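You operate a simulated robot arm through the tools that you are given. There is no shell and no other tool. Be economical: measure what you need, move in short steps, check, and stop when the job is done.

You run a simulated two-armed robot. Do the job below in one go: nothing can be reset, and whatever is moved stays where it is left.

JOB
Unlock the cassette, draw the green and blue windows into the blue tray, then hold the cassette and lock it. Where these are worked on the way, their far stop is far enough and under half their travel is too little: cassette lock.
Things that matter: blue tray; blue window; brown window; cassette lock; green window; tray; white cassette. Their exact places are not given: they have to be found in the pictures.

It is judged by the outcome, as a careful person would: the job done as asked, and still so three seconds after it is handed in. It fails if anything else is knocked over, pushed out of place, dropped, spilled or broken.

ROBOT AND FRAMES
Two 6-joint arms with two-finger parallel grippers on one trunk, on a base that drives. Base frame: it is fixed to the floor where the robot stands at the start and does not move with it; the origin is under the middle of the robot, x ahead of it, y to its left, z up; the surface under the hand at the start is at about z = 760. Lengths are in mm, angles in rad, forces in N, time in s.
The left shoulder is at the start at [60, 187, 1097], the right one opposite. With the tool pointing down near the work surface each hand reaches from about 200 to 620 mm from the robot's upright axis, wherever it stands, measured 20 degrees to its own side. Places, roughly: cassette lock [600, -200, 800]; tray [500, 300, 800]. Payload 1.57 kg a hand.
Tool frame (each hand has its own): the origin (TCP) lies between the finger pads and is the grasp point; the fingertips stand 30 mm ahead of it; z points along the fingers, y is the line along which they close. Largest opening 110 mm; finger width 24, thickness 12; the body of the gripper, 48 by 112 mm, starts 78 mm behind the TCP.
Orientation is that of the tool frame in the base frame, as a unit quaternion [x, y, z, w]. With the fingers straight down and closing along the base's y, the tool's x points along the base's -x, its y along +y and its z along -z.

CONTROLS
- The arms move only by the tool send_rows. It takes "left_targets", "right_targets" or both (then of equal length, played together; a hand with none holds still); each is text: rows parted by semicolons, each of 7 numbers parted by spaces: the shift along the base's x, y, z in mm, then the turn, a rotation vector about the base's x, y, z in rad, then the finger opening in mm, from 0 to 110. In form: dx dy dz wx wy wz fingers; .... A call has 1 to 20 rows; each row is the pose to reach, as a shift and turn from the pose commanded when the call began. Rows are played at 5 a second. More than 50 mm and 0.15 rad between two rows, or a gripper value outside its range, and nothing of the call is played. A pose out of reach is approached as far as the arm can. The call stops where the force on the tool passes 40 N (or 10 N more than at its start, if that is more) or the arm is blocked; 0.2 s more then pass. Each finger travels about 153 mm/s and halts on what it meets, pressing with about 42 N; the grip force reading is that of the motor and also rises with nothing between the fingers. The clock runs only during rows and for 0.2 s after the last one: add rows that repeat a pose to give the fingers time. The reply holds the time, the measured pose of the TCP, the force on the tool along the base axes, the opening and the grip force, in the units named above and with some noise, with the torque about the TCP (base axes, N m) and any sound that the robot's microphone picked up, and new pictures: "views" is both (left out), scene, wrist or none (wrist: the cameras of the hands that moved).
- Cameras (640 x 400 px; columns grow to the right, rows downward): "scene" is now at [9.9, 0.3, 1628.5]; the picture's right is [-0.03, -1.00, 0.00], its down [-0.84, 0.03, -0.54] and it looks along [0.54, -0.02, -0.84] (base axes); focal length 251 px, centre (320, 200). "left" rides on the left gripper at [70, -16, -141] in its tool frame; the picture's right is [0.23, 0.97, 0.00], its down [-0.86, 0.20, -0.48] and it looks along [-0.47, 0.11, 0.88] (tool axes); focal length 222 px, centre (320, 200). "right" rides on the right gripper at [70, 16, -141] in its tool frame; the picture's right is [-0.23, 0.97, 0.00], its down [-0.86, -0.20, -0.48] and it looks along [-0.47, -0.11, 0.88] (tool axes); focal length 222 px, centre (320, 200).
- slide_trunk(by): slides the trunk up (or, below 0, down) by that many mm; the arms and the scene camera ride with it, the base frame stays. It gives what a move gives, with no picture.
- roll_base(legs): drives the robot by 1 to 6 legs, each [ahead, left, turn to the left] in mm, mm and rad, along the robot's own axes; the way and the turn of a leg run together, so that a leg with both is an arc; at most 1500 mm and 3.142 rad a leg. The arms and the cameras ride along, it lands a little off, and it stops where it bumps. It gives what a move gives, and a new picture of the scene camera.
- turn_head(pan, tilt): turns the head with the scene camera to pan (to the left, within 1.501 rad either way) and tilt (down, from -0.506 to 1.204), counted from straight ahead of the robot. It gives what a move gives, and a new picture of the scene camera.
- locate(camera, pixels): for up to 12 pixels [column, row] of the newest picture of that camera ("zoom" is the newest enlarged one), the place [x, y, z] in the base frame of the surface seen there, good to about 2 mm. No time passes.
- inspect(camera, box): a new picture of the part [left, top, right, bottom] of that camera's present view, enlarged. No time passes.
- close_job(): hands the job in; it is judged then, once.

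Keep the steps short. Do not move on a guess: measure, check each grasp and each placing, and mend mistakes. In all there are 80 turns and 260 pictures (those below and enlarged ones count). Leave the grippers open and the arms clear of the work at the hand-in unless told otherwise, and finish with a single line.

The tools are called by a JSON object that holds its "name" and its "arguments". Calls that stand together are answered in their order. send_rows: Moves the arms, as the interface text tells. Its arguments: {"type":"object","properties":{"left_targets":{"type":"string"},"right_targets":{"type":"string"},"views":{"type":"string","enum":["both","scene","wrist","none"]}},"required":[]} The other tools are called the same way: slide_trunk (by) slides the trunk up or down; roll_base (legs) drives the base; turn_head (pan, tilt) turns the head that bears the scene camera; locate (camera, pixels) gives the place of the surface under pixels of a picture; inspect (camera, box) takes an enlarged picture of a part of a camera's view; close_job () hands the job in.

At the start:

```text
time_s: 0.0
left_tool_pos: [402.8, 54.1, 1079.0]
left_orientation: [0.0, 1.0, 0.0, 0.001]
left_ft_force: [0.3, -0.5, -0.1]
left_ft_torque: [-0.02, 0.03, 0.02]
left_grip_width: 110.5
left_finger_force: 0.1
right_tool_pos: [439.7, -236.8, 1033.2]
right_orientation: [-0.001, 1.0, 0.0, 0.0]
right_ft_force: [-0.5, 0.5, -0.4]
right_ft_torque: [-0.04, -0.01, -0.01]
right_grip_width: 110.0
right_finger_force: 0.0
trunk travel left (down, up): [-725.0, 265.0]
robot x, y, heading: [-1.8, -2.9, -0.0]
head pan, tilt: [-0.03, 1.002]
```

scene: 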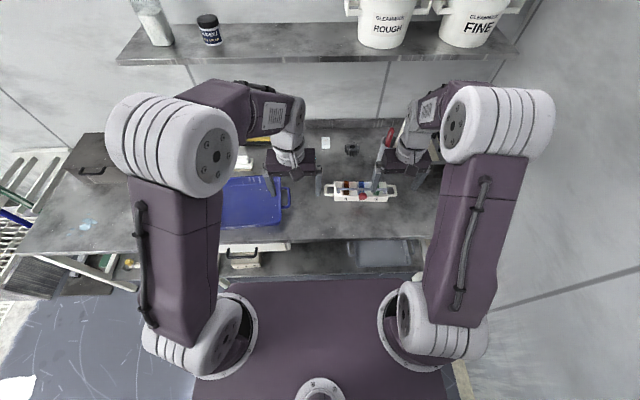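
right: 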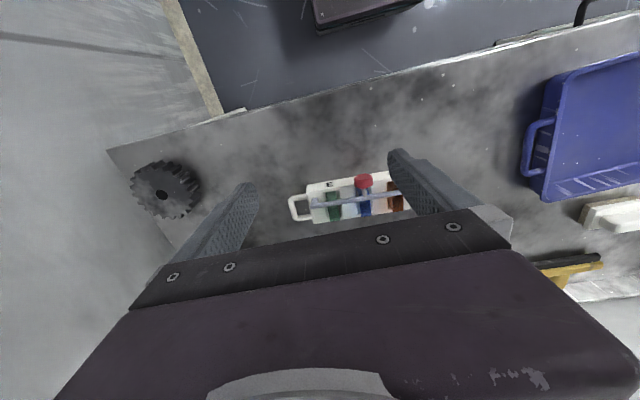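
left: 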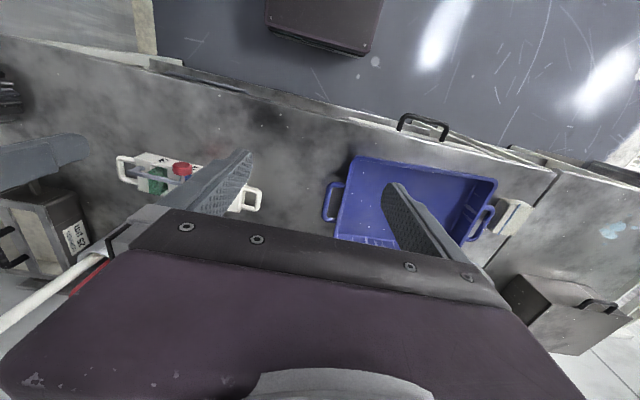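

I see the white cassette with a red knob around scene pixel (362,190). I'll enlarge it in the scene and right cameras.

{"name": "inspect", "arguments": {"camera": "scene", "box": [315, 165, 411, 225]}}

{"name": "inspect", "arguments": {"camera": "right", "box": [270, 150, 430, 250]}}

{"name": "inspect", "arguments": {"camera": "left", "box": [100, 130, 276, 240]}}

```text
6.67 times, centred on (363, 195) of scene
```

zoom: 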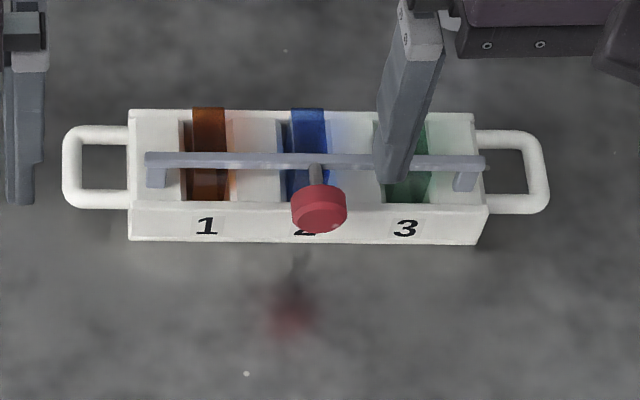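

```text
4.00 times, centred on (350, 200) of right
```

zoom: 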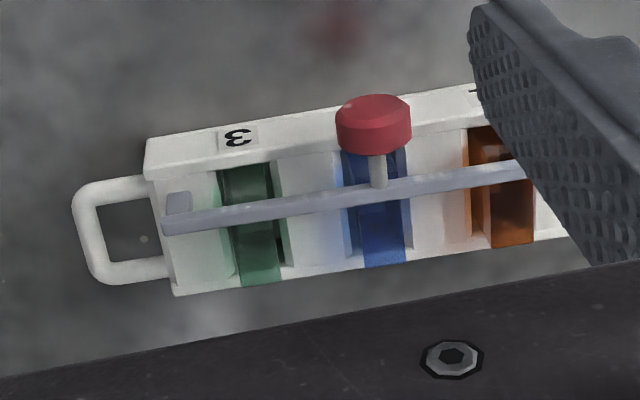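

```text
3.64 times, centred on (188, 185) of left
```

zoom: 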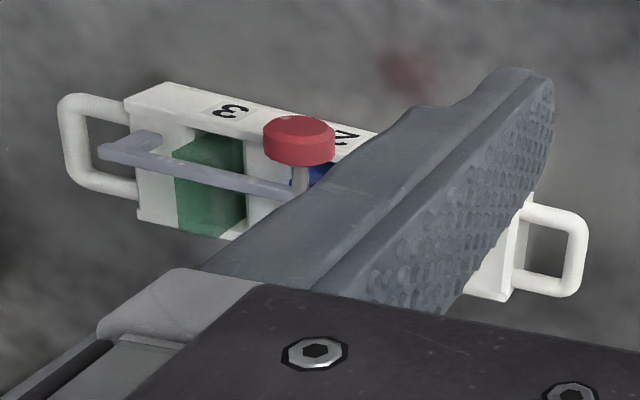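

The bar spans the windows and the knob sticks out of it. I'll locate points in the right and scene pictures.

{"name": "locate", "arguments": {"camera": "right", "pixels": [[363, 181], [364, 175], [364.5, 193], [315, 204], [395, 193], [314, 201], [333, 218], [366, 214], [335, 197], [328, 188], [309, 186], [294, 207]]}}

{"name": "locate", "arguments": {"camera": "scene", "pixels": [[363, 197], [361, 183.5], [346, 183], [363, 188.5], [338, 189], [384, 189], [395, 190], [328, 190], [260, 210], [224, 226], [285, 185], [282, 210]]}}

{"name": "inspect", "arguments": {"camera": "scene", "box": [200, 110, 456, 270]}}

```text
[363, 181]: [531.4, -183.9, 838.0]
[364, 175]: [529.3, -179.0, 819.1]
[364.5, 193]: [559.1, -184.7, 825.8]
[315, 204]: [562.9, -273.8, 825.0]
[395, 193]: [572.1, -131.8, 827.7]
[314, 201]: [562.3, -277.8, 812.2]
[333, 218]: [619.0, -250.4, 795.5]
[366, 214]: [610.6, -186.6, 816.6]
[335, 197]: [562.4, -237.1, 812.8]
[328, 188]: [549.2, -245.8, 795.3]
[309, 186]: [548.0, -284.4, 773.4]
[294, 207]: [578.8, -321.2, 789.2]
```

```text
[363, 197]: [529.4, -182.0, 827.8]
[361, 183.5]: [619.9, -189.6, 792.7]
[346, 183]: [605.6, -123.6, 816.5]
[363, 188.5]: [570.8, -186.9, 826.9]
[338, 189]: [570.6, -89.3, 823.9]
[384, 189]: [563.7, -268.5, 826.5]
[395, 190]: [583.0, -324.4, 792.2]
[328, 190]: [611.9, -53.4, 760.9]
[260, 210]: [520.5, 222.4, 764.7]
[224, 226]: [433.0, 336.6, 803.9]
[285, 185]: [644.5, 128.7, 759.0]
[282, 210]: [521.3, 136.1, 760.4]
```

```text
2.50 times, centred on (328, 190) of scene
```

zoom: 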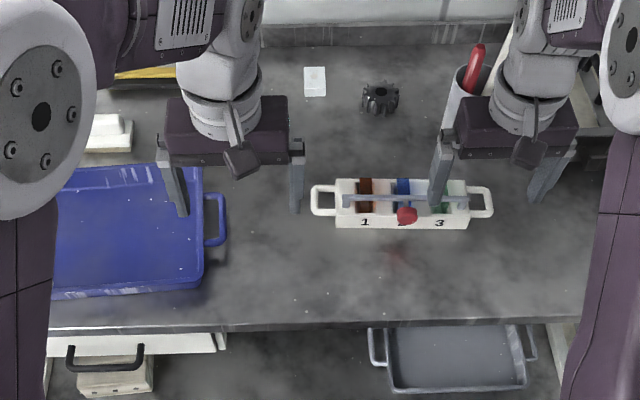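

Now I bring the right hand closer (not touching) for a closer view of the knob and bar, from above the cassette.

{"name": "send_rows", "arguments": {"right_targets": "0 15 -40 0 0 0 110; 0 30 -80 0 0 0 110; 0 50 -110 0 0 0 110; 0 50 -110 0 0 0 110", "views": "wrist"}}

```text
time_s: 1.0
left_tool_pos: [402.3, 51.6, 1079.3]
left_orientation: [-0.001, 1.0, -0.001, 0.0]
left_ft_force: [0.6, -0.4, -0.4]
left_ft_torque: [0.0, -0.01, 0.01]
left_grip_width: 110.2
left_finger_force: 0.1
right_tool_pos: [440.0, -188.6, 922.0]
right_orientation: [0.0, 1.0, 0.0, 0.0]
right_ft_force: [-0.1, 0.3, -1.0]
right_ft_torque: [-0.04, 0.0, 0.02]
right_grip_width: 109.9
right_finger_force: 0.1
trunk travel left (down, up): [-725.0, 265.0]
robot x, y, heading: [-0.3, 1.1, 0.003]
head pan, tilt: [-0.03, 1.002]
```

right: 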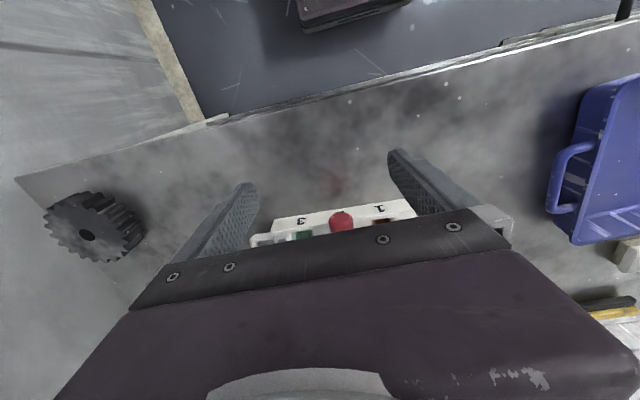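

The gripper body hides the bar; I move the hand forward 120 mm at the same height.

{"name": "send_rows", "arguments": {"right_targets": "40 0 10 0 0 0 110; 80 0 10 0 0 0 110; 120 0 10 0 0 0 110; 120 0 10 0 0 0 110", "views": "wrist"}}

{"name": "inspect", "arguments": {"camera": "right", "box": [220, 110, 460, 260]}}

{"name": "inspect", "arguments": {"camera": "scene", "box": [315, 165, 411, 225]}}

```text
time_s: 2.0
left_tool_pos: [402.6, 51.7, 1078.4]
left_orientation: [0.001, 1.0, -0.001, 0.0]
left_ft_force: [-0.3, 0.1, 0.0]
left_ft_torque: [0.02, -0.02, -0.03]
left_grip_width: 110.2
left_finger_force: 0.1
right_tool_pos: [560.3, -185.1, 934.2]
right_orientation: [0.001, 1.0, 0.0, -0.001]
right_ft_force: [-0.7, 0.2, -0.7]
right_ft_torque: [0.02, -0.06, 0.03]
right_grip_width: 110.1
right_finger_force: 0.0
trunk travel left (down, up): [-725.0, 265.0]
robot x, y, heading: [0.2, 2.7, 0.003]
head pan, tilt: [-0.03, 1.002]
```

right: 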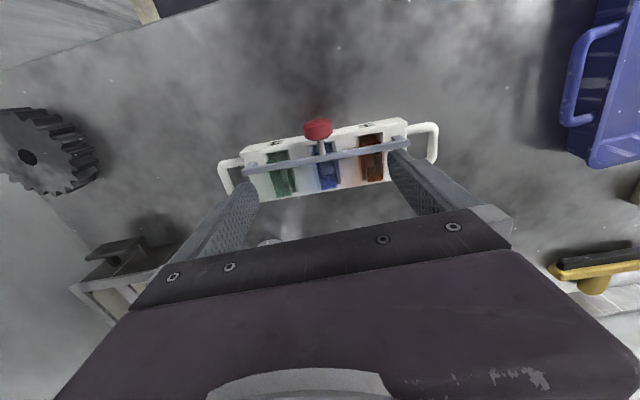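

```text
2.67 times, centred on (340, 185) of right
```

zoom: 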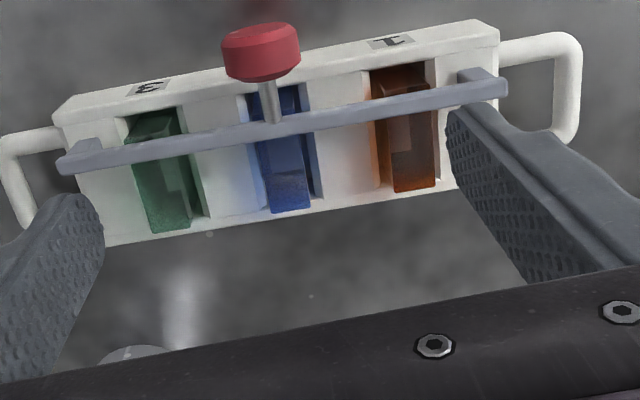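

```text
6.67 times, centred on (363, 195) of scene
```

zoom: 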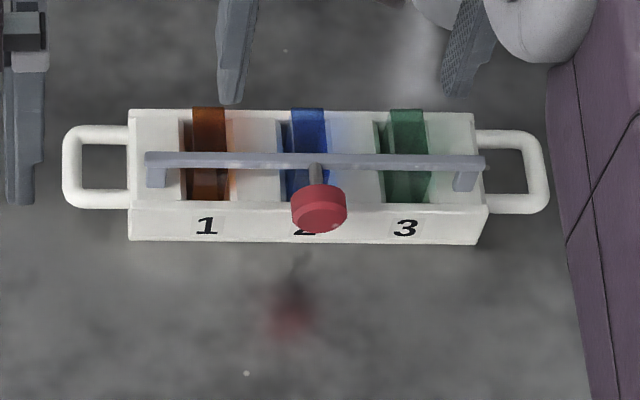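

{"name": "locate", "arguments": {"camera": "right", "pixels": [[398, 138], [394, 138], [405, 144], [247, 164], [254, 164], [318, 128], [318, 122], [321, 145], [322, 152], [345, 154]]}}

{"name": "locate", "arguments": {"camera": "right", "pixels": [[275, 157], [280, 168], [288, 187], [286, 157], [295, 185], [318, 150], [326, 175], [329, 187], [332, 145], [335, 165], [300, 165], [298, 140]]}}

{"name": "inspect", "arguments": {"camera": "right", "box": [370, 120, 434, 160]}}

{"name": "inspect", "arguments": {"camera": "right", "box": [240, 110, 352, 180]}}

```text
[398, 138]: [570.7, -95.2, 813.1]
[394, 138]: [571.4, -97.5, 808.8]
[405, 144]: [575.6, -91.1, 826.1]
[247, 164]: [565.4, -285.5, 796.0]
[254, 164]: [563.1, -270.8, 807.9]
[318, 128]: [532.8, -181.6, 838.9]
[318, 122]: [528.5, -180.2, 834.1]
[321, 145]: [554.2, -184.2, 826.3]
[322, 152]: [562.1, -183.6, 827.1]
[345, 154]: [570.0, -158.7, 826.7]
```

```text
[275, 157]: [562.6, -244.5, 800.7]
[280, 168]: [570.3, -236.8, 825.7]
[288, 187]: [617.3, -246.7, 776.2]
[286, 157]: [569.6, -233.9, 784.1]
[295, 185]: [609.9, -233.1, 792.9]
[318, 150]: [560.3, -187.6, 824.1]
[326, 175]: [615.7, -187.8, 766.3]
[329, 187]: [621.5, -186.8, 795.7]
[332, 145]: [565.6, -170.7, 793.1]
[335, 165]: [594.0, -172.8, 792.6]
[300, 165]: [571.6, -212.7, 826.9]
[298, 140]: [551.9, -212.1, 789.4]
```

```text
10.00 times, centred on (402, 140) of right
```

zoom: 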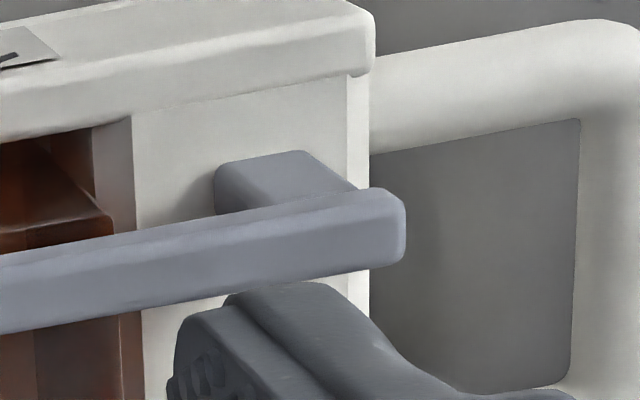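

```text
5.71 times, centred on (296, 145) of right
```

zoom: 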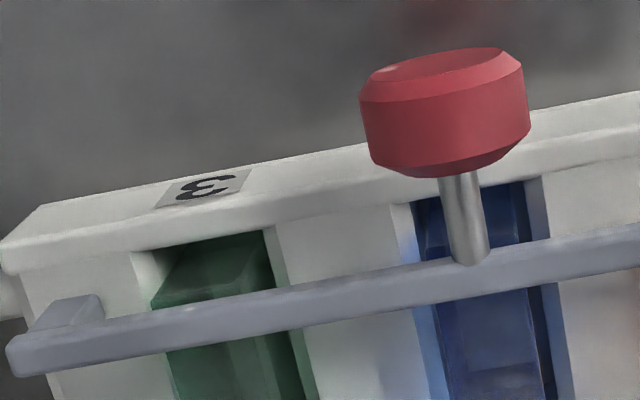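

The bar has short end posts standing on the cassette, and the knob sits on a stem. To tell how the lock moves I move the right hand back and view from the left side with the left hand tilted.

{"name": "send_rows", "arguments": {"right_targets": "-20 -20 20 0 0 0 110; -50 -45 40 0 0 0 110; -80 -70 60 0 0 0 110; -100 -100 80 0 0 0 110; -120 -120 100 0 0 0 110; -120 -140 100 0 0 0 110; -120 -140 100 0 0 0 110", "left_targets": "0 0 0 -0.15 0 0 110; 0 0 -10 -0.3 0 0 110; 10 -15 -45 -0.45 0 0 110; 25 -40 -85 -0.6 0 0 110; 40 -65 -120 -0.75 0 0 110; 58 -92 -150 -0.9 0 0 110; 58 -92 -150 -0.9 0 0 110", "views": "both"}}

{"name": "inspect", "arguments": {"camera": "left", "box": [200, 100, 440, 250]}}

```text
time_s: 3.6
left_tool_pos: [458.9, -38.8, 926.1]
left_orientation: [0.0, 0.9, -0.436, 0.002]
left_ft_force: [-0.4, 0.5, -0.7]
left_ft_torque: [0.0, 0.01, 0.02]
left_grip_width: 110.1
left_finger_force: 0.2
right_tool_pos: [439.1, -327.2, 1033.8]
right_orientation: [0.0, 1.0, 0.0, 0.0]
right_ft_force: [-1.4, -0.1, -0.5]
right_ft_torque: [-0.01, 0.02, 0.0]
right_grip_width: 110.0
right_finger_force: 0.0
trunk travel left (down, up): [-725.0, 265.0]
robot x, y, heading: [0.7, -2.5, -0.003]
head pan, tilt: [-0.03, 1.002]
```

scene: 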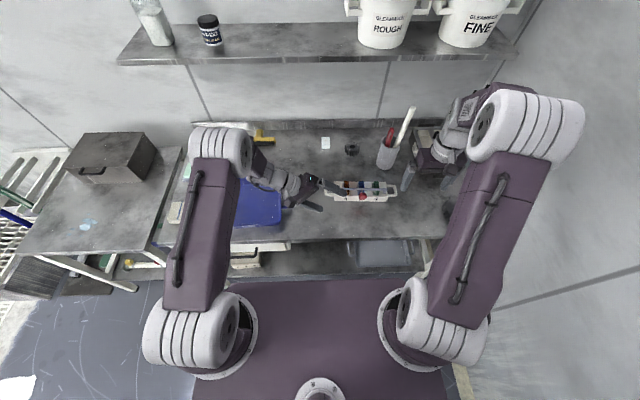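
right: 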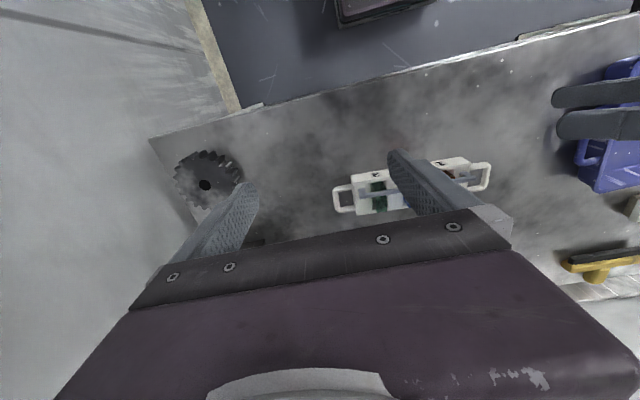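
left: 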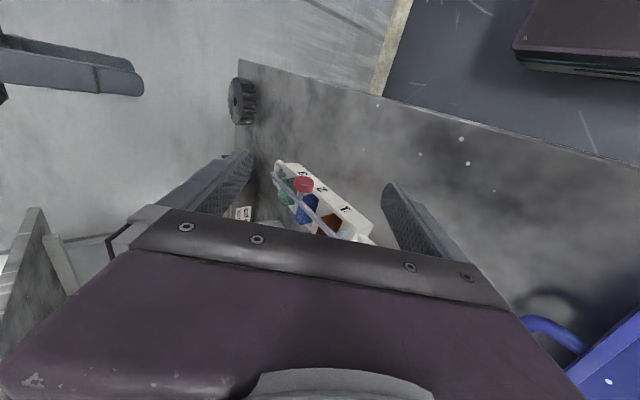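

```text
2.67 times, centred on (320, 175) of left
```

zoom: 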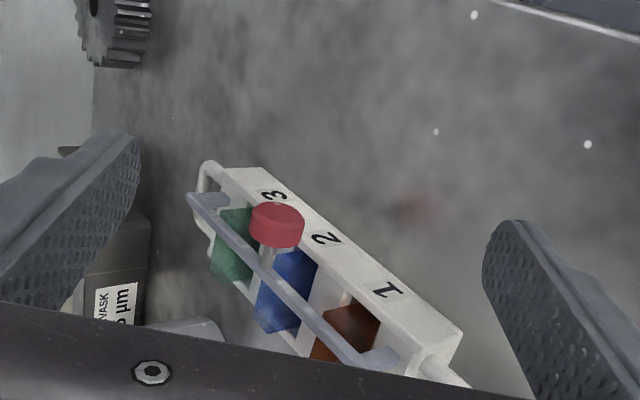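

The windows look like upright plates in slots under the bar. I move the left hand forward and lower for a clearer side view.

{"name": "send_rows", "arguments": {"left_targets": "30 10 -20 -0.15 0 0 110; 60 20 -40 -0.3 0 0 110; 90 25 -50 -0.3 0 0 110; 90 25 -50 -0.3 0 0 110", "views": "wrist"}}

{"name": "inspect", "arguments": {"camera": "left", "box": [230, 100, 390, 200]}}

```text
time_s: 4.6
left_tool_pos: [548.9, -12.7, 876.8]
left_orientation: [0.001, 0.826, -0.564, 0.0]
left_ft_force: [-0.9, -0.4, 0.6]
left_ft_torque: [-0.04, 0.02, -0.02]
left_grip_width: 110.0
left_finger_force: 0.1
right_tool_pos: [439.7, -326.7, 1033.4]
right_orientation: [0.0, 1.0, 0.0, 0.0]
right_ft_force: [0.3, 0.8, -0.3]
right_ft_torque: [0.04, 0.01, 0.02]
right_grip_width: 109.8
right_finger_force: 0.2
trunk travel left (down, up): [-725.0, 265.0]
robot x, y, heading: [-0.9, -0.4, -0.003]
head pan, tilt: [-0.03, 1.002]
```

left: 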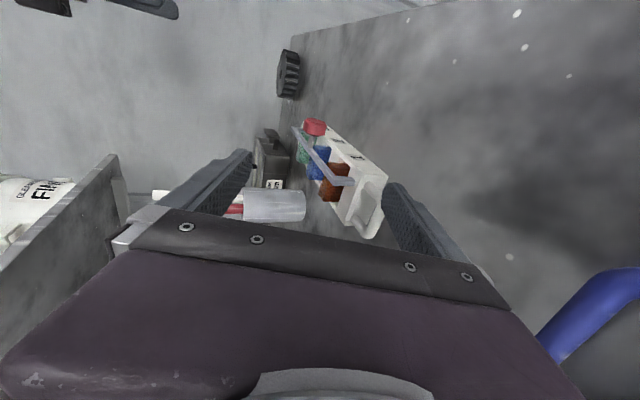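

```text
4.00 times, centred on (310, 150) of left
```

zoom: 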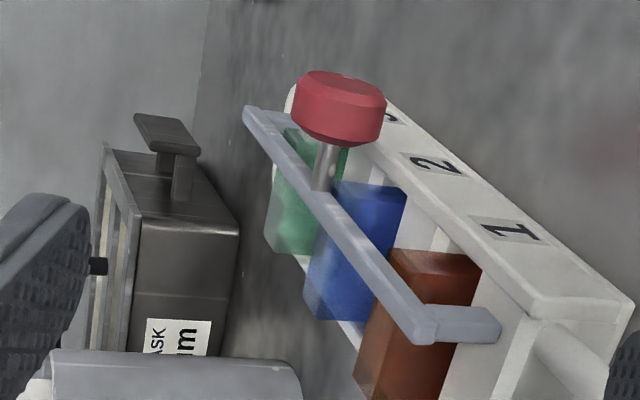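

{"name": "locate", "arguments": {"camera": "left", "pixels": [[336, 183], [349, 182], [354, 181], [332, 177], [314, 125], [310, 139], [312, 143], [321, 148], [335, 164], [345, 165], [322, 196], [346, 178]]}}

{"name": "locate", "arguments": {"camera": "left", "pixels": [[336, 175], [330, 172], [324, 160], [312, 176], [327, 149], [352, 190], [360, 185], [365, 172], [380, 178], [375, 200], [372, 232], [354, 222]]}}

{"name": "inspect", "arguments": {"camera": "left", "box": [310, 140, 390, 240]}}

```text
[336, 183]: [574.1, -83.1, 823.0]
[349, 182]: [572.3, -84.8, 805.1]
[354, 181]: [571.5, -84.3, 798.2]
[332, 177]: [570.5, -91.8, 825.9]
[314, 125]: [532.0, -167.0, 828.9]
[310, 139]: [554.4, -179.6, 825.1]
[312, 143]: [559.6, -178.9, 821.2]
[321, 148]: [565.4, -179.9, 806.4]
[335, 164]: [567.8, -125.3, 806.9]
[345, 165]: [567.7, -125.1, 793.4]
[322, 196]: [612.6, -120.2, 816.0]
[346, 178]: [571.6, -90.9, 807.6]
```

```text
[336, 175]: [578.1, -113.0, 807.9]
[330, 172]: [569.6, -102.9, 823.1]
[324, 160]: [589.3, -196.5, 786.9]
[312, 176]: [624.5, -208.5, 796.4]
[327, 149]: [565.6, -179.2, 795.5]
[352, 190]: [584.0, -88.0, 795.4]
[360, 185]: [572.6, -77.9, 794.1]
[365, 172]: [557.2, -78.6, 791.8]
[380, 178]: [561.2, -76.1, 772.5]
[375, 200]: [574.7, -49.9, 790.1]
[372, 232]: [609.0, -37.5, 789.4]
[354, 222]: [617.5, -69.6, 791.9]
```

```text
4.00 times, centred on (350, 190) of left
```

zoom: 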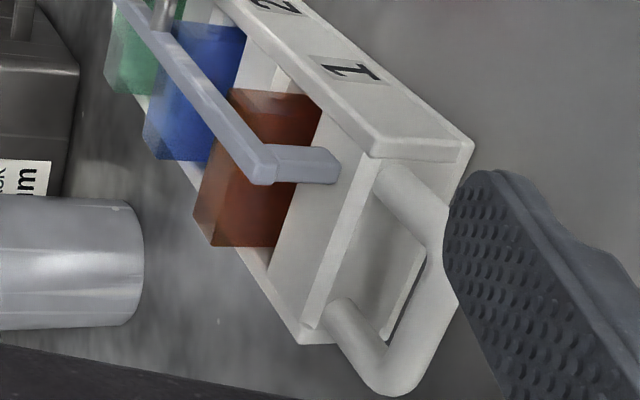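

Geometry now: the bar (z≈825, x≈563–574) rests on posts and blocks the windows (x 567–617, tops z≈816) from rising. The knob (≈531,-182,826) points toward the robot, so the bar probably pulls out toward −x. The cassette is yawed about −0.058 rad. I'll hold it by its left handle, so first I straighten the left hand.

{"name": "send_rows", "arguments": {"left_targets": "0 5 10 0.15 0 0 110; 0 10 20 0.3 0 0 110; 0 10 30 0.45 0 0 110; 0 10 40 0.6 0 0 110; 0 10 50 0.75 0 0 110; 0 10 50 0.9 0 0 110; 0 10 50 1.05 0 0 110; 0 10 50 1.2 0 0 110; 0 10 50 1.2 0 0 110", "views": "none"}}

{"name": "send_rows", "arguments": {"left_targets": "0 0 0 0 0 -0.148 110; 0 -5 0 0 0 -0.296 110; 0 -10 0 0 0 -0.444 110; 5 -15 0 0 0 -0.592 110; 10 -20 0 0 0 -0.74 110; 15 -25 0 0 0 -0.888 110; 20 -30 0 0 0 -1.036 110; 25 -35 0 0 0 -1.184 110; 30 -40 0 0 0 -1.332 110; 35 -45 0 0 0 -1.48 110; 40 -50 0 0 0 -1.628 110; 40 -50 0 0 0 -1.628 110", "views": "both"}}

```text
time_s: 6.6
left_tool_pos: [550.2, -5.0, 928.9]
left_orientation: [0.0, 1.0, 0.002, 0.001]
left_ft_force: [0.5, -0.5, -0.4]
left_ft_torque: [-0.03, -0.05, 0.04]
left_grip_width: 110.3
left_finger_force: 0.1
right_tool_pos: [442.1, -325.5, 1031.9]
right_orientation: [0.0, 1.0, 0.0, 0.001]
right_ft_force: [0.3, -0.1, 0.0]
right_ft_torque: [-0.02, 0.0, -0.01]
right_grip_width: 110.1
right_finger_force: 0.0
trunk travel left (down, up): [-725.0, 265.0]
robot x, y, heading: [-0.1, -0.7, -0.004]
head pan, tilt: [-0.03, 1.002]
```

```text
time_s: 9.2
left_tool_pos: [553.6, -34.5, 939.2]
left_orientation: [0.728, 0.686, -0.001, -0.001]
left_ft_force: [-0.2, 0.3, -0.1]
left_ft_torque: [0.02, 0.03, 0.0]
left_grip_width: 109.8
left_finger_force: 0.2
left hand out of reach, approached as far as the arm can: row 6, 7, 8, 9, 10, 11, 12
right_tool_pos: [440.8, -326.1, 1032.8]
right_orientation: [0.0, 1.0, -0.001, 0.0]
right_ft_force: [0.2, -0.2, 0.1]
right_ft_torque: [-0.02, -0.04, -0.01]
right_grip_width: 109.8
right_finger_force: 0.0
trunk travel left (down, up): [-725.0, 265.0]
robot x, y, heading: [0.5, -1.8, -0.002]
head pan, tilt: [-0.03, 1.002]
```

scene: 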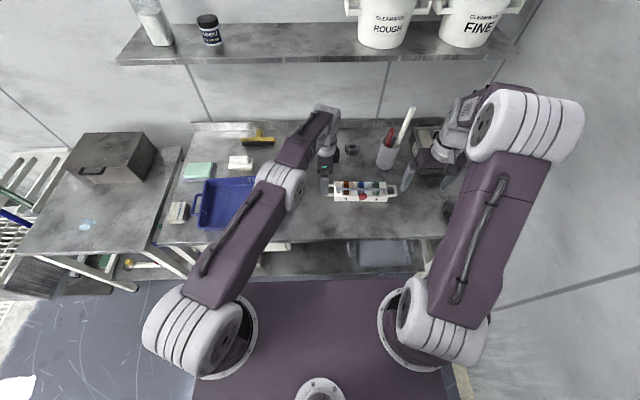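
left: 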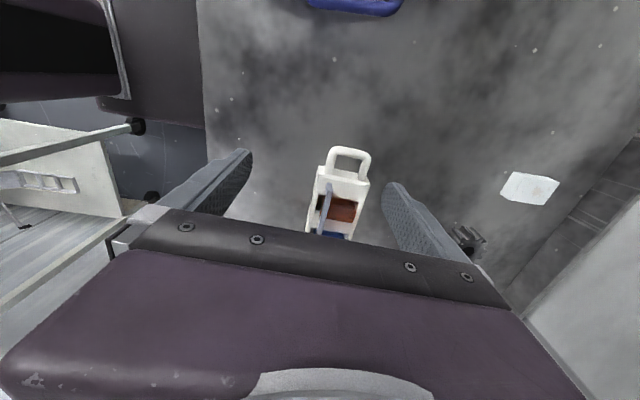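

Orientation is right, but it's out of reach. I check the clearance for driving the base forward.

{"name": "locate", "arguments": {"camera": "scene", "pixels": [[310, 242], [310, 283], [310, 272], [380, 242], [350, 262], [340, 190], [245, 245], [320, 60], [330, 290], [440, 270], [270, 245]]}}

{"name": "locate", "arguments": {"camera": "left", "pixels": [[348, 153], [365, 165], [332, 165], [343, 176], [358, 177], [349, 165]]}}

{"name": "inspect", "arguments": {"camera": "left", "box": [280, 130, 408, 250]}}

```text
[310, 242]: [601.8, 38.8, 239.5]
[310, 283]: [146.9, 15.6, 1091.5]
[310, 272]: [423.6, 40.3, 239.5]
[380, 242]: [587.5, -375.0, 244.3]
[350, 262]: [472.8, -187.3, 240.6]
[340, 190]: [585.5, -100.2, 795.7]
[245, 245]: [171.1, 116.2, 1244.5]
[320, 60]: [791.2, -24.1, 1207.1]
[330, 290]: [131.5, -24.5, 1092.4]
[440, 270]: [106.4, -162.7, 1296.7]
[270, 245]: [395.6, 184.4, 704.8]
```

```text
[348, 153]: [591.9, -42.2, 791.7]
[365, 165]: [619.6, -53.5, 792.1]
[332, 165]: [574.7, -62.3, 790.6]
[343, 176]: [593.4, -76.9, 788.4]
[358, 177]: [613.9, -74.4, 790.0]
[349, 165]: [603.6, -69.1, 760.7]
```

```text
3.33 times, centred on (344, 190) of left
```

zoom: 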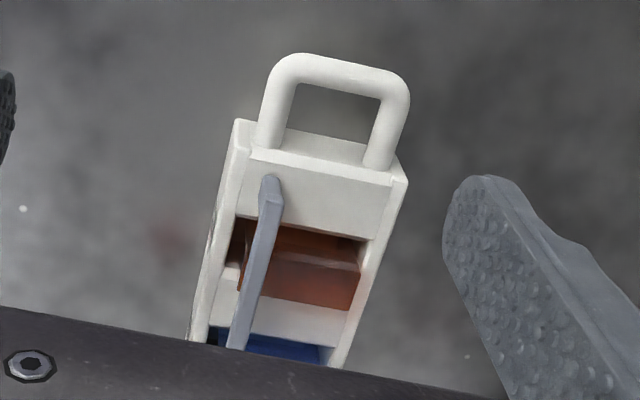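

Table edge is at x≈385 and the torso at x≈150, so I drive ahead 70 mm. Hands are high and clear.

{"name": "roll_base", "arguments": {"legs": [[70, 0, 0]]}}

```text
time_s: 10.2
left_tool_pos: [620.8, -34.4, 940.8]
left_orientation: [0.726, 0.687, 0.0, 0.0]
left_ft_force: [-1.0, 0.3, 0.3]
left_ft_torque: [-0.01, 0.0, 0.0]
left_grip_width: 110.1
left_finger_force: 0.1
right_tool_pos: [507.8, -326.8, 1034.2]
right_orientation: [0.0, 1.0, 0.0, 0.001]
right_ft_force: [-0.2, 0.1, 1.0]
right_ft_torque: [-0.03, 0.02, -0.03]
right_grip_width: 110.2
right_finger_force: 0.1
trunk travel left (down, up): [-725.0, 265.0]
robot x, y, heading: [70.3, 0.4, -0.003]
head pan, tilt: [-0.03, 1.002]
```

scene: 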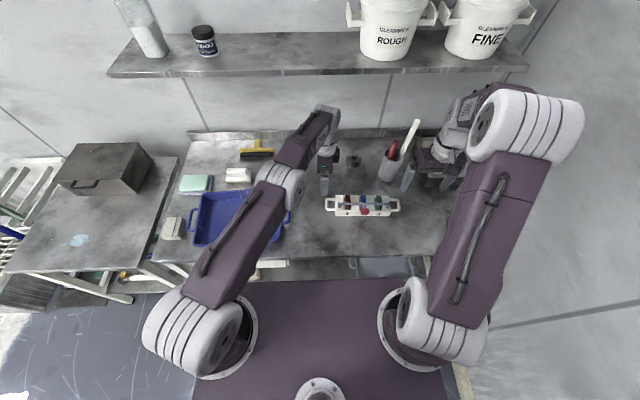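

I test with a small shift to see what the commanded pose is now.

{"name": "send_rows", "arguments": {"left_targets": "-25 0 0 0 0 0 110; -25 0 0 0 0 0 110", "views": "none"}}

```text
time_s: 10.8
left_tool_pos: [596.7, -34.2, 939.0]
left_orientation: [0.727, 0.687, 0.0, 0.0]
left_ft_force: [-0.1, 0.3, -0.2]
left_ft_torque: [0.0, 0.02, -0.02]
left_grip_width: 110.2
left_finger_force: 0.1
right_tool_pos: [508.6, -327.2, 1032.8]
right_orientation: [0.0, 1.0, 0.001, 0.001]
right_ft_force: [-0.4, 0.3, 0.2]
right_ft_torque: [-0.01, 0.02, -0.01]
right_grip_width: 110.1
right_finger_force: 0.1
trunk travel left (down, up): [-725.0, 265.0]
robot x, y, heading: [71.8, 4.1, -0.006]
head pan, tilt: [-0.03, 1.002]
```

Commands are relative to the actual pose. I move the left hand above the handle (595,-57) and down to z≈860.

{"name": "send_rows", "arguments": {"left_targets": "0 -22 -40 0 0 0 110; -1 -22 -80 0 0 0 110; -1 -22 -80 0 0 0 110", "views": "wrist"}}

{"name": "inspect", "arguments": {"camera": "left", "box": [200, 120, 440, 270]}}

```text
time_s: 11.6
left_tool_pos: [597.0, -57.0, 858.3]
left_orientation: [0.727, 0.687, 0.0, 0.0]
left_ft_force: [-0.7, -0.6, 0.0]
left_ft_torque: [-0.01, -0.01, 0.03]
left_grip_width: 109.9
left_finger_force: 0.1
right_tool_pos: [509.5, -326.1, 1033.6]
right_orientation: [0.0, 1.0, -0.001, 0.0]
right_ft_force: [-0.7, -0.3, -0.3]
right_ft_torque: [-0.02, -0.03, 0.0]
right_grip_width: 109.9
right_finger_force: 0.1
trunk travel left (down, up): [-725.0, 265.0]
robot x, y, heading: [69.5, 0.8, -0.001]
head pan, tilt: [-0.03, 1.002]
```

left: 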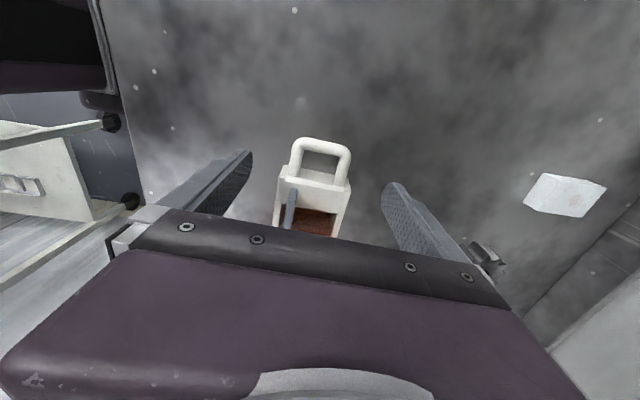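

```text
2.67 times, centred on (320, 195) of left
```

zoom: 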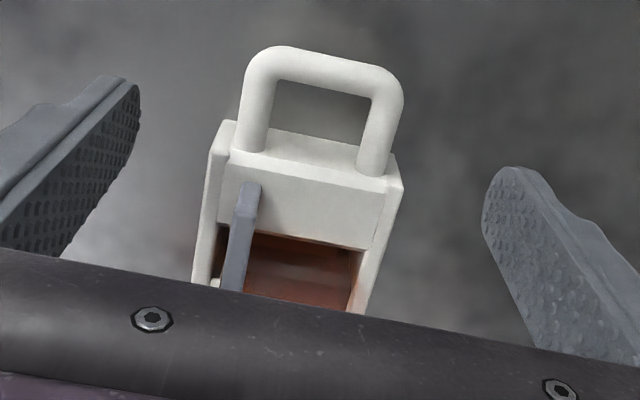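

{"name": "locate", "arguments": {"camera": "zoom", "pixels": [[255, 110], [380, 130], [320, 68], [290, 52], [246, 193], [300, 170], [222, 180], [392, 210]]}}

```text
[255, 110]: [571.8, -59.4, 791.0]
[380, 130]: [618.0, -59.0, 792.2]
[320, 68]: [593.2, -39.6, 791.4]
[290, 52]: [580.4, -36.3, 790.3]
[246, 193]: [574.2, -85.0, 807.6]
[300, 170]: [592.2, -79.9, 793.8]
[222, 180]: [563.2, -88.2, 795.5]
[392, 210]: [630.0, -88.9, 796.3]
```

Handle legs at x≈572 and 618, centre (595,-58). I lower to z≈800 and close on the handle.

{"name": "send_rows", "arguments": {"left_targets": "-1 1 -30 0 0 0 110; -2 1 -58 0 0 0 110; -2 1 -58 0 0 0 85; -2 1 -58 0 0 0 66", "views": "wrist"}}

```text
time_s: 12.6
left_tool_pos: [589.3, -52.6, 801.7]
left_orientation: [0.727, 0.686, 0.0, 0.001]
left_ft_force: [0.4, 0.4, 0.7]
left_ft_torque: [-0.01, -0.03, 0.03]
left_grip_width: 66.2
left_finger_force: 0.0
left hand out of reach, approached as far as the arm can: row 2, 3, 4
right_tool_pos: [510.0, -327.2, 1031.9]
right_orientation: [0.0, 1.0, 0.001, 0.0]
right_ft_force: [0.4, 0.3, 0.1]
right_ft_torque: [-0.01, 0.02, -0.01]
right_grip_width: 110.1
right_finger_force: 0.0
trunk travel left (down, up): [-725.0, 265.0]
robot x, y, heading: [69.8, -0.9, -0.004]
head pan, tilt: [-0.03, 1.002]
```

left: 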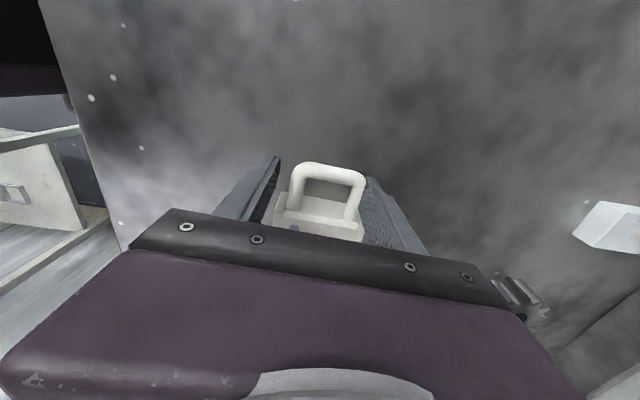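

Slightly out of reach (6 mm short). I open and raise again, drive 45 mm closer, then retry.

{"name": "send_rows", "arguments": {"left_targets": "0 0 0 0 0 0 100; 0 0 30 0 0 0 110; 0 0 75 0 0 0 110; 0 0 75 0 0 0 110", "views": "none"}}

{"name": "roll_base", "arguments": {"legs": [[45, 0, 0]]}}

```text
time_s: 13.6
left_tool_pos: [589.2, -52.5, 877.0]
left_orientation: [0.727, 0.687, 0.0, 0.0]
left_ft_force: [0.1, -0.7, -0.5]
left_ft_torque: [0.0, 0.01, 0.02]
left_grip_width: 109.8
left_finger_force: 0.1
right_tool_pos: [509.6, -327.4, 1031.8]
right_orientation: [0.001, 1.0, -0.001, 0.0]
right_ft_force: [-0.6, -0.1, 0.0]
right_ft_torque: [0.02, 0.0, 0.0]
right_grip_width: 110.0
right_finger_force: 0.2
trunk travel left (down, up): [-725.0, 265.0]
robot x, y, heading: [71.0, -1.8, -0.001]
head pan, tilt: [-0.03, 1.002]
```

```text
time_s: 14.5
left_tool_pos: [630.2, -52.3, 878.7]
left_orientation: [0.728, 0.686, 0.001, 0.002]
left_ft_force: [-0.7, 0.3, 0.4]
left_ft_torque: [0.02, -0.02, 0.04]
left_grip_width: 109.9
left_finger_force: 0.1
right_tool_pos: [548.6, -327.1, 1034.6]
right_orientation: [0.001, 1.0, 0.0, 0.002]
right_ft_force: [-0.8, 0.1, -1.0]
right_ft_torque: [0.02, -0.05, 0.02]
right_grip_width: 109.9
right_finger_force: 0.1
trunk travel left (down, up): [-725.0, 265.0]
robot x, y, heading: [112.8, -3.1, -0.007]
head pan, tilt: [-0.03, 1.002]
```

scene: 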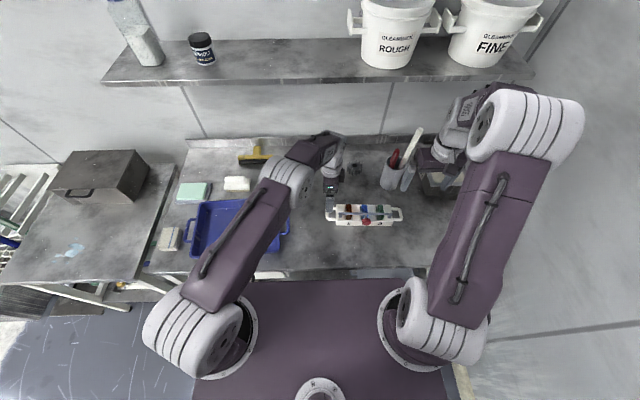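

Now I go to (595,-57), lower to z≈800 and narrow to 66 mm.

{"name": "send_rows", "arguments": {"left_targets": "-35 -5 0 0 0 0 110; -35 -5 -40 0 0 0 110; -35 -5 -78 0 0 0 110; -35 -5 -78 0 0 0 85; -35 -5 -78 0 0 0 66", "views": "wrist"}}

{"name": "inspect", "arguments": {"camera": "left", "box": [200, 120, 440, 270]}}

```text
time_s: 15.7
left_tool_pos: [596.3, -59.2, 799.0]
left_orientation: [0.728, 0.686, 0.001, 0.0]
left_ft_force: [0.2, -0.4, -0.2]
left_ft_torque: [-0.02, 0.0, 0.01]
left_grip_width: 66.1
left_finger_force: 0.0
right_tool_pos: [553.0, -326.6, 1032.2]
right_orientation: [0.002, 1.0, -0.001, 0.0]
right_ft_force: [-0.4, 0.1, 0.0]
right_ft_torque: [0.01, 0.01, 0.0]
right_grip_width: 110.0
right_finger_force: 0.1
trunk travel left (down, up): [-725.0, 265.0]
robot x, y, heading: [115.0, 3.7, -0.005]
head pan, tilt: [-0.03, 1.002]
```

left: 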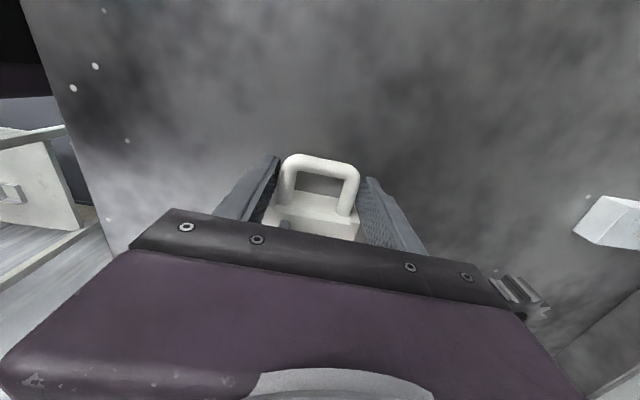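

```text
2.67 times, centred on (320, 195) of left
```

zoom: 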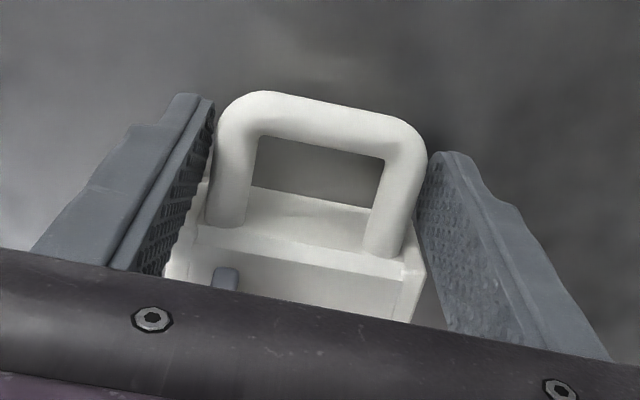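

Both fingers straddle the handle evenly. I close to grip.

{"name": "send_rows", "arguments": {"left_targets": "0 2 0 0 0 0 60; 0 2 0 0 0 0 50; 0 2 0 0 0 0 46; 0 2 0 0 0 0 46", "views": "wrist"}}

```text
time_s: 16.7
left_tool_pos: [596.4, -56.5, 798.1]
left_orientation: [0.727, 0.686, 0.0, 0.0]
left_ft_force: [-1.9, -1.3, 0.9]
left_ft_torque: [-0.02, 0.01, -0.07]
left_grip_width: 50.8
left_finger_force: 42.4
right_tool_pos: [551.9, -326.1, 1032.3]
right_orientation: [0.001, 1.0, 0.0, 0.001]
right_ft_force: [0.4, -0.7, -0.5]
right_ft_torque: [0.04, -0.02, 0.06]
right_grip_width: 110.1
right_finger_force: 0.0
trunk travel left (down, up): [-725.0, 265.0]
robot x, y, heading: [112.7, -3.2, -0.002]
head pan, tilt: [-0.03, 1.002]
```

left: 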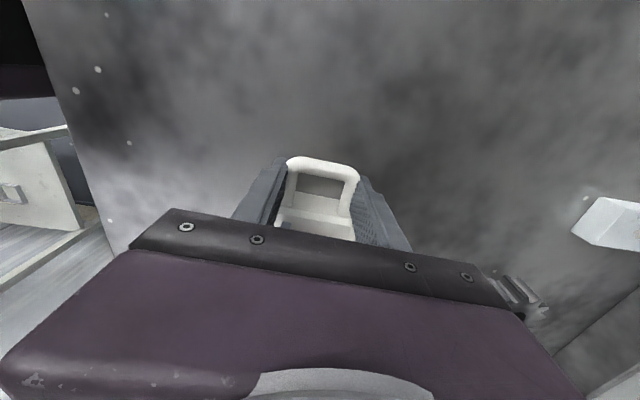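

Handle held (50.8 mm, 42 N). Next the right hand goes above the knob with fingers at 70 mm.

{"name": "send_rows", "arguments": {"right_targets": "-5 40 -40 0 0 -0.03 90; -15 80 -80 0 0 -0.058 80; -20 120 -110 0 0 -0.058 70; -22 143 -125 0 0 -0.058 70; -22 143 -125 0 0 -0.058 70", "views": "both"}}

{"name": "inspect", "arguments": {"camera": "right", "box": [200, 110, 440, 260]}}

```text
refused: row 1 steps farther than a row can; nothing moved
```

```text
2.67 times, centred on (320, 185) of right
```

zoom: 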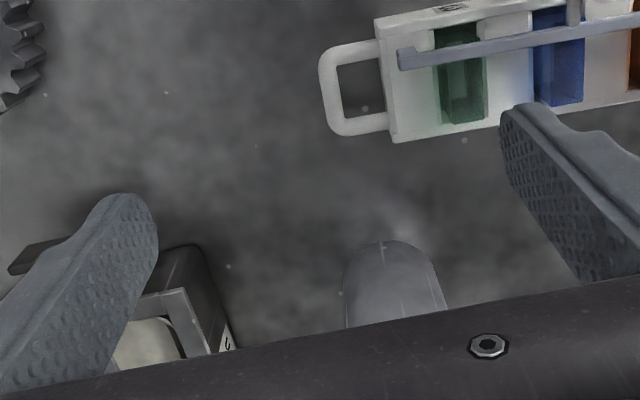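

Smaller steps are needed.

{"name": "send_rows", "arguments": {"right_targets": "-5 30 -25 0 0 -0.015 95; -10 60 -50 0 0 -0.03 85; -15 90 -75 0 0 -0.045 75; -20 120 -100 0 0 -0.058 70; -22 143 -125 0 0 -0.058 70; -22 143 -125 0 0 -0.058 70", "views": "both"}}

{"name": "inspect", "arguments": {"camera": "right", "box": [200, 110, 440, 260]}}

{"name": "inspect", "arguments": {"camera": "scene", "box": [300, 170, 428, 250]}}

```text
time_s: 18.1
left_tool_pos: [596.9, -58.0, 799.7]
left_orientation: [0.728, 0.686, 0.001, -0.001]
left_ft_force: [-1.1, -1.9, 0.2]
left_ft_torque: [-0.07, 0.11, -0.2]
left_grip_width: 50.7
left_finger_force: 42.1
right_tool_pos: [532.5, -184.9, 907.5]
right_orientation: [0.03, 1.0, 0.0, 0.0]
right_ft_force: [-0.3, 0.0, 1.0]
right_ft_torque: [-0.01, 0.0, 0.04]
right_grip_width: 70.0
right_finger_force: 0.2
trunk travel left (down, up): [-725.0, 265.0]
robot x, y, heading: [109.7, 3.0, -0.005]
head pan, tilt: [-0.03, 1.002]
```

scene: 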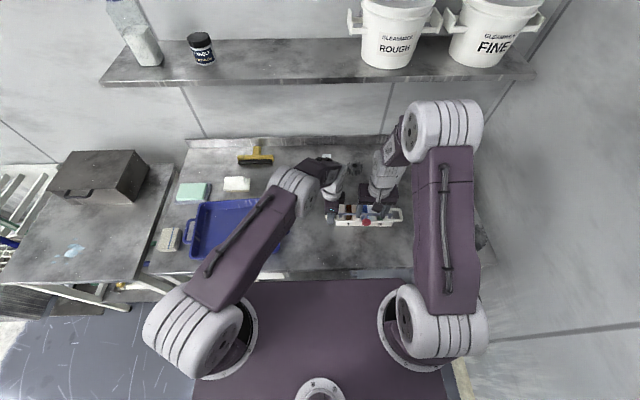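
right: 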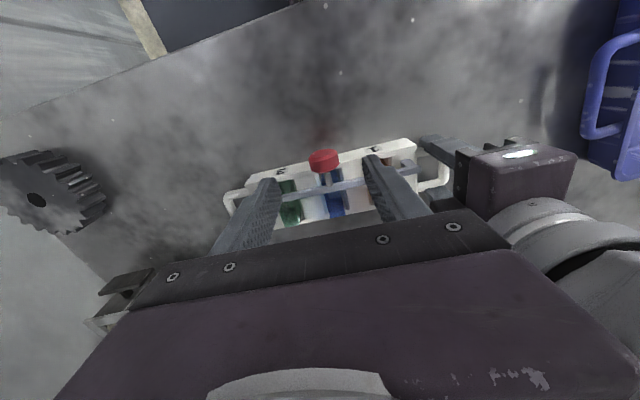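

```text
2.67 times, centred on (320, 185) of right
```

zoom: 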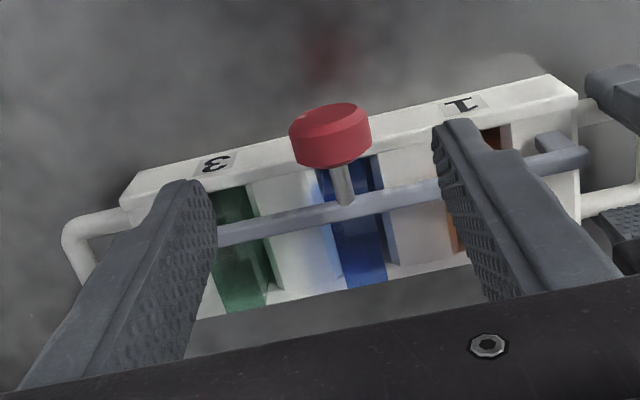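

```text
5.00 times, centred on (364, 210) of scene
```

zoom: 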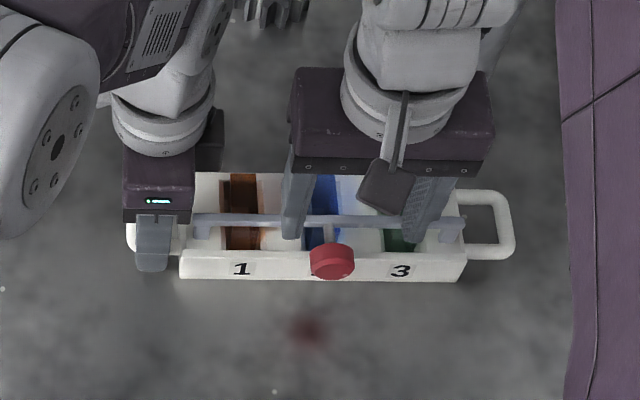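

{"name": "locate", "arguments": {"camera": "right", "pixels": [[324, 165], [324, 155], [310, 162], [338, 160], [323, 151], [328, 178], [329, 184], [320, 187], [252, 172]]}}

{"name": "locate", "arguments": {"camera": "scene", "pixels": [[366, 222], [363, 223], [370, 223], [366, 225]]}}

```text
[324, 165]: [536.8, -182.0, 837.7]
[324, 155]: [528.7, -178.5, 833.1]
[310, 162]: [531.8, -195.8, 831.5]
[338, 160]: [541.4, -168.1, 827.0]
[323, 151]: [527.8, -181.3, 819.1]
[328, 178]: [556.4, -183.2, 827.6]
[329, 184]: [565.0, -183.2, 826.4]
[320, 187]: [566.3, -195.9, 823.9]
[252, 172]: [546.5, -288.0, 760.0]
```

```text
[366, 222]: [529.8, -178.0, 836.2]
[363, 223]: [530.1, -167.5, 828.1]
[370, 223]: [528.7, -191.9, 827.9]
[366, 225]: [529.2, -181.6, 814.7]
```

Knob spans x 528–541, centre (534,-181.5,826), Ø≈28. I lower over it with 70 mm opening, then close.

{"name": "send_rows", "arguments": {"right_targets": "0 3 -40 0 0 0 70; 0 3 -78 0 0 0 70; 0 3 -78 0 0 0 45; 0 3 -78 0 0 0 35", "views": "wrist"}}

{"name": "inspect", "arguments": {"camera": "right", "box": [220, 110, 460, 260]}}

```text
time_s: 19.1
left_tool_pos: [597.9, -56.6, 798.6]
left_orientation: [0.728, 0.686, -0.001, 0.0]
left_ft_force: [0.2, -0.5, 1.0]
left_ft_torque: [0.15, 0.04, -0.06]
left_grip_width: 50.2
left_finger_force: 42.0
right_tool_pos: [532.0, -181.7, 831.4]
right_orientation: [0.029, 1.0, 0.0, 0.0]
right_ft_force: [0.0, 0.6, 0.1]
right_ft_torque: [-0.04, 0.03, 0.0]
right_grip_width: 35.3
right_finger_force: 0.0
trunk travel left (down, up): [-725.0, 265.0]
robot x, y, heading: [115.3, -4.8, -0.003]
head pan, tilt: [-0.03, 1.002]
```

right: 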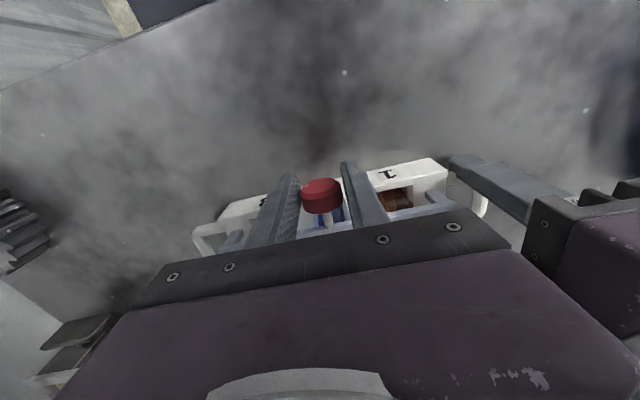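

```text
2.67 times, centred on (340, 185) of right
```

zoom: 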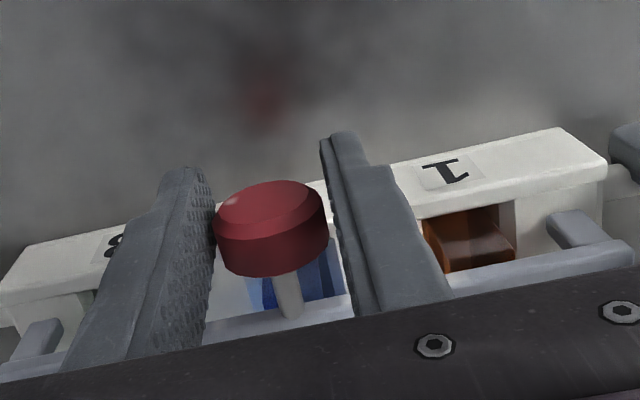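

Knob lies between the pads. I close and then test with a small pull of 6 mm along −x.

{"name": "send_rows", "arguments": {"right_targets": "0 0 0 0 0 0 26; 0 0 0 0 0 0 20; 0 0 0 0 0 0 20; -3 0 0 0 0 0 20; -6 0.3 0 0 0 0 20", "views": "wrist"}}

{"name": "inspect", "arguments": {"camera": "right", "box": [220, 110, 460, 260]}}

```text
time_s: 20.3
left_tool_pos: [597.6, -59.5, 800.3]
left_orientation: [0.728, 0.686, 0.0, 0.002]
left_ft_force: [3.7, -12.8, -1.0]
left_ft_torque: [-0.2, -0.26, 0.32]
left_grip_width: 42.3
left_finger_force: 0.1
right_tool_pos: [523.8, -180.7, 831.5]
right_orientation: [0.029, 1.0, 0.0, -0.001]
right_ft_force: [-2.6, 11.7, 10.4]
right_ft_torque: [0.07, 0.3, 0.94]
right_grip_width: 30.8
right_finger_force: 39.9
trunk travel left (down, up): [-725.0, 265.0]
robot x, y, heading: [110.2, -0.6, -0.001]
head pan, tilt: [-0.03, 1.002]
```

right: 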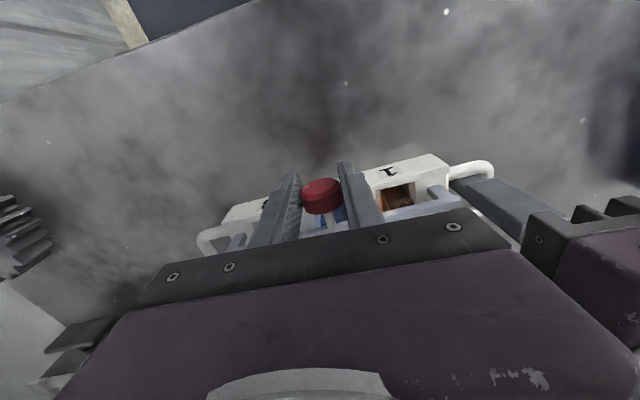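

```text
2.67 times, centred on (340, 185) of right
```

zoom: 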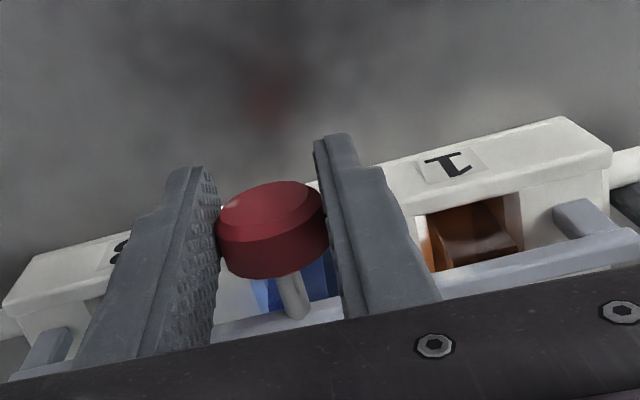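

The left hand's force reading dropped to 0 (width 42). I look at what happened before moving on.

{"name": "inspect", "arguments": {"camera": "left", "box": [200, 120, 440, 270]}}

{"name": "inspect", "arguments": {"camera": "scene", "box": [300, 170, 428, 250]}}

```text
2.67 times, centred on (320, 195) of left
```

zoom: 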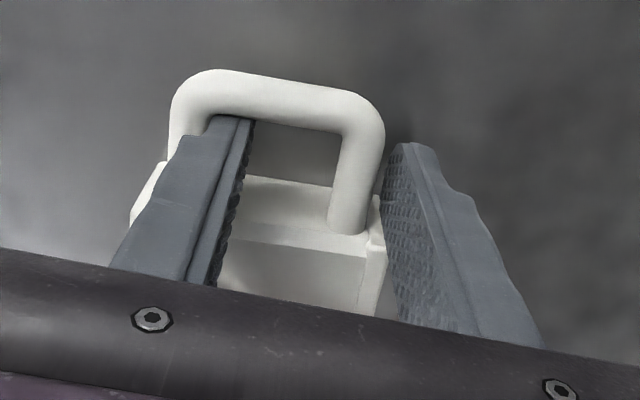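

```text
5.00 times, centred on (364, 210) of scene
```

zoom: 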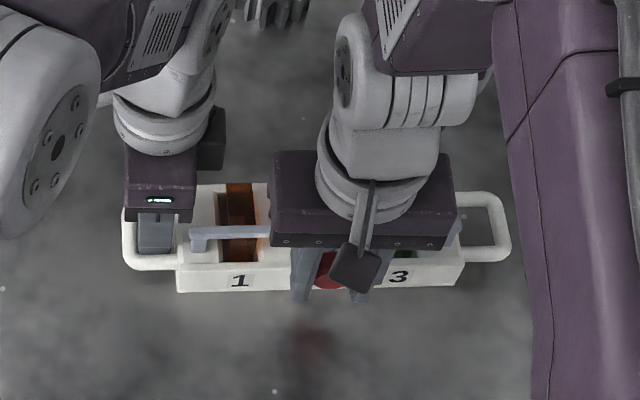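

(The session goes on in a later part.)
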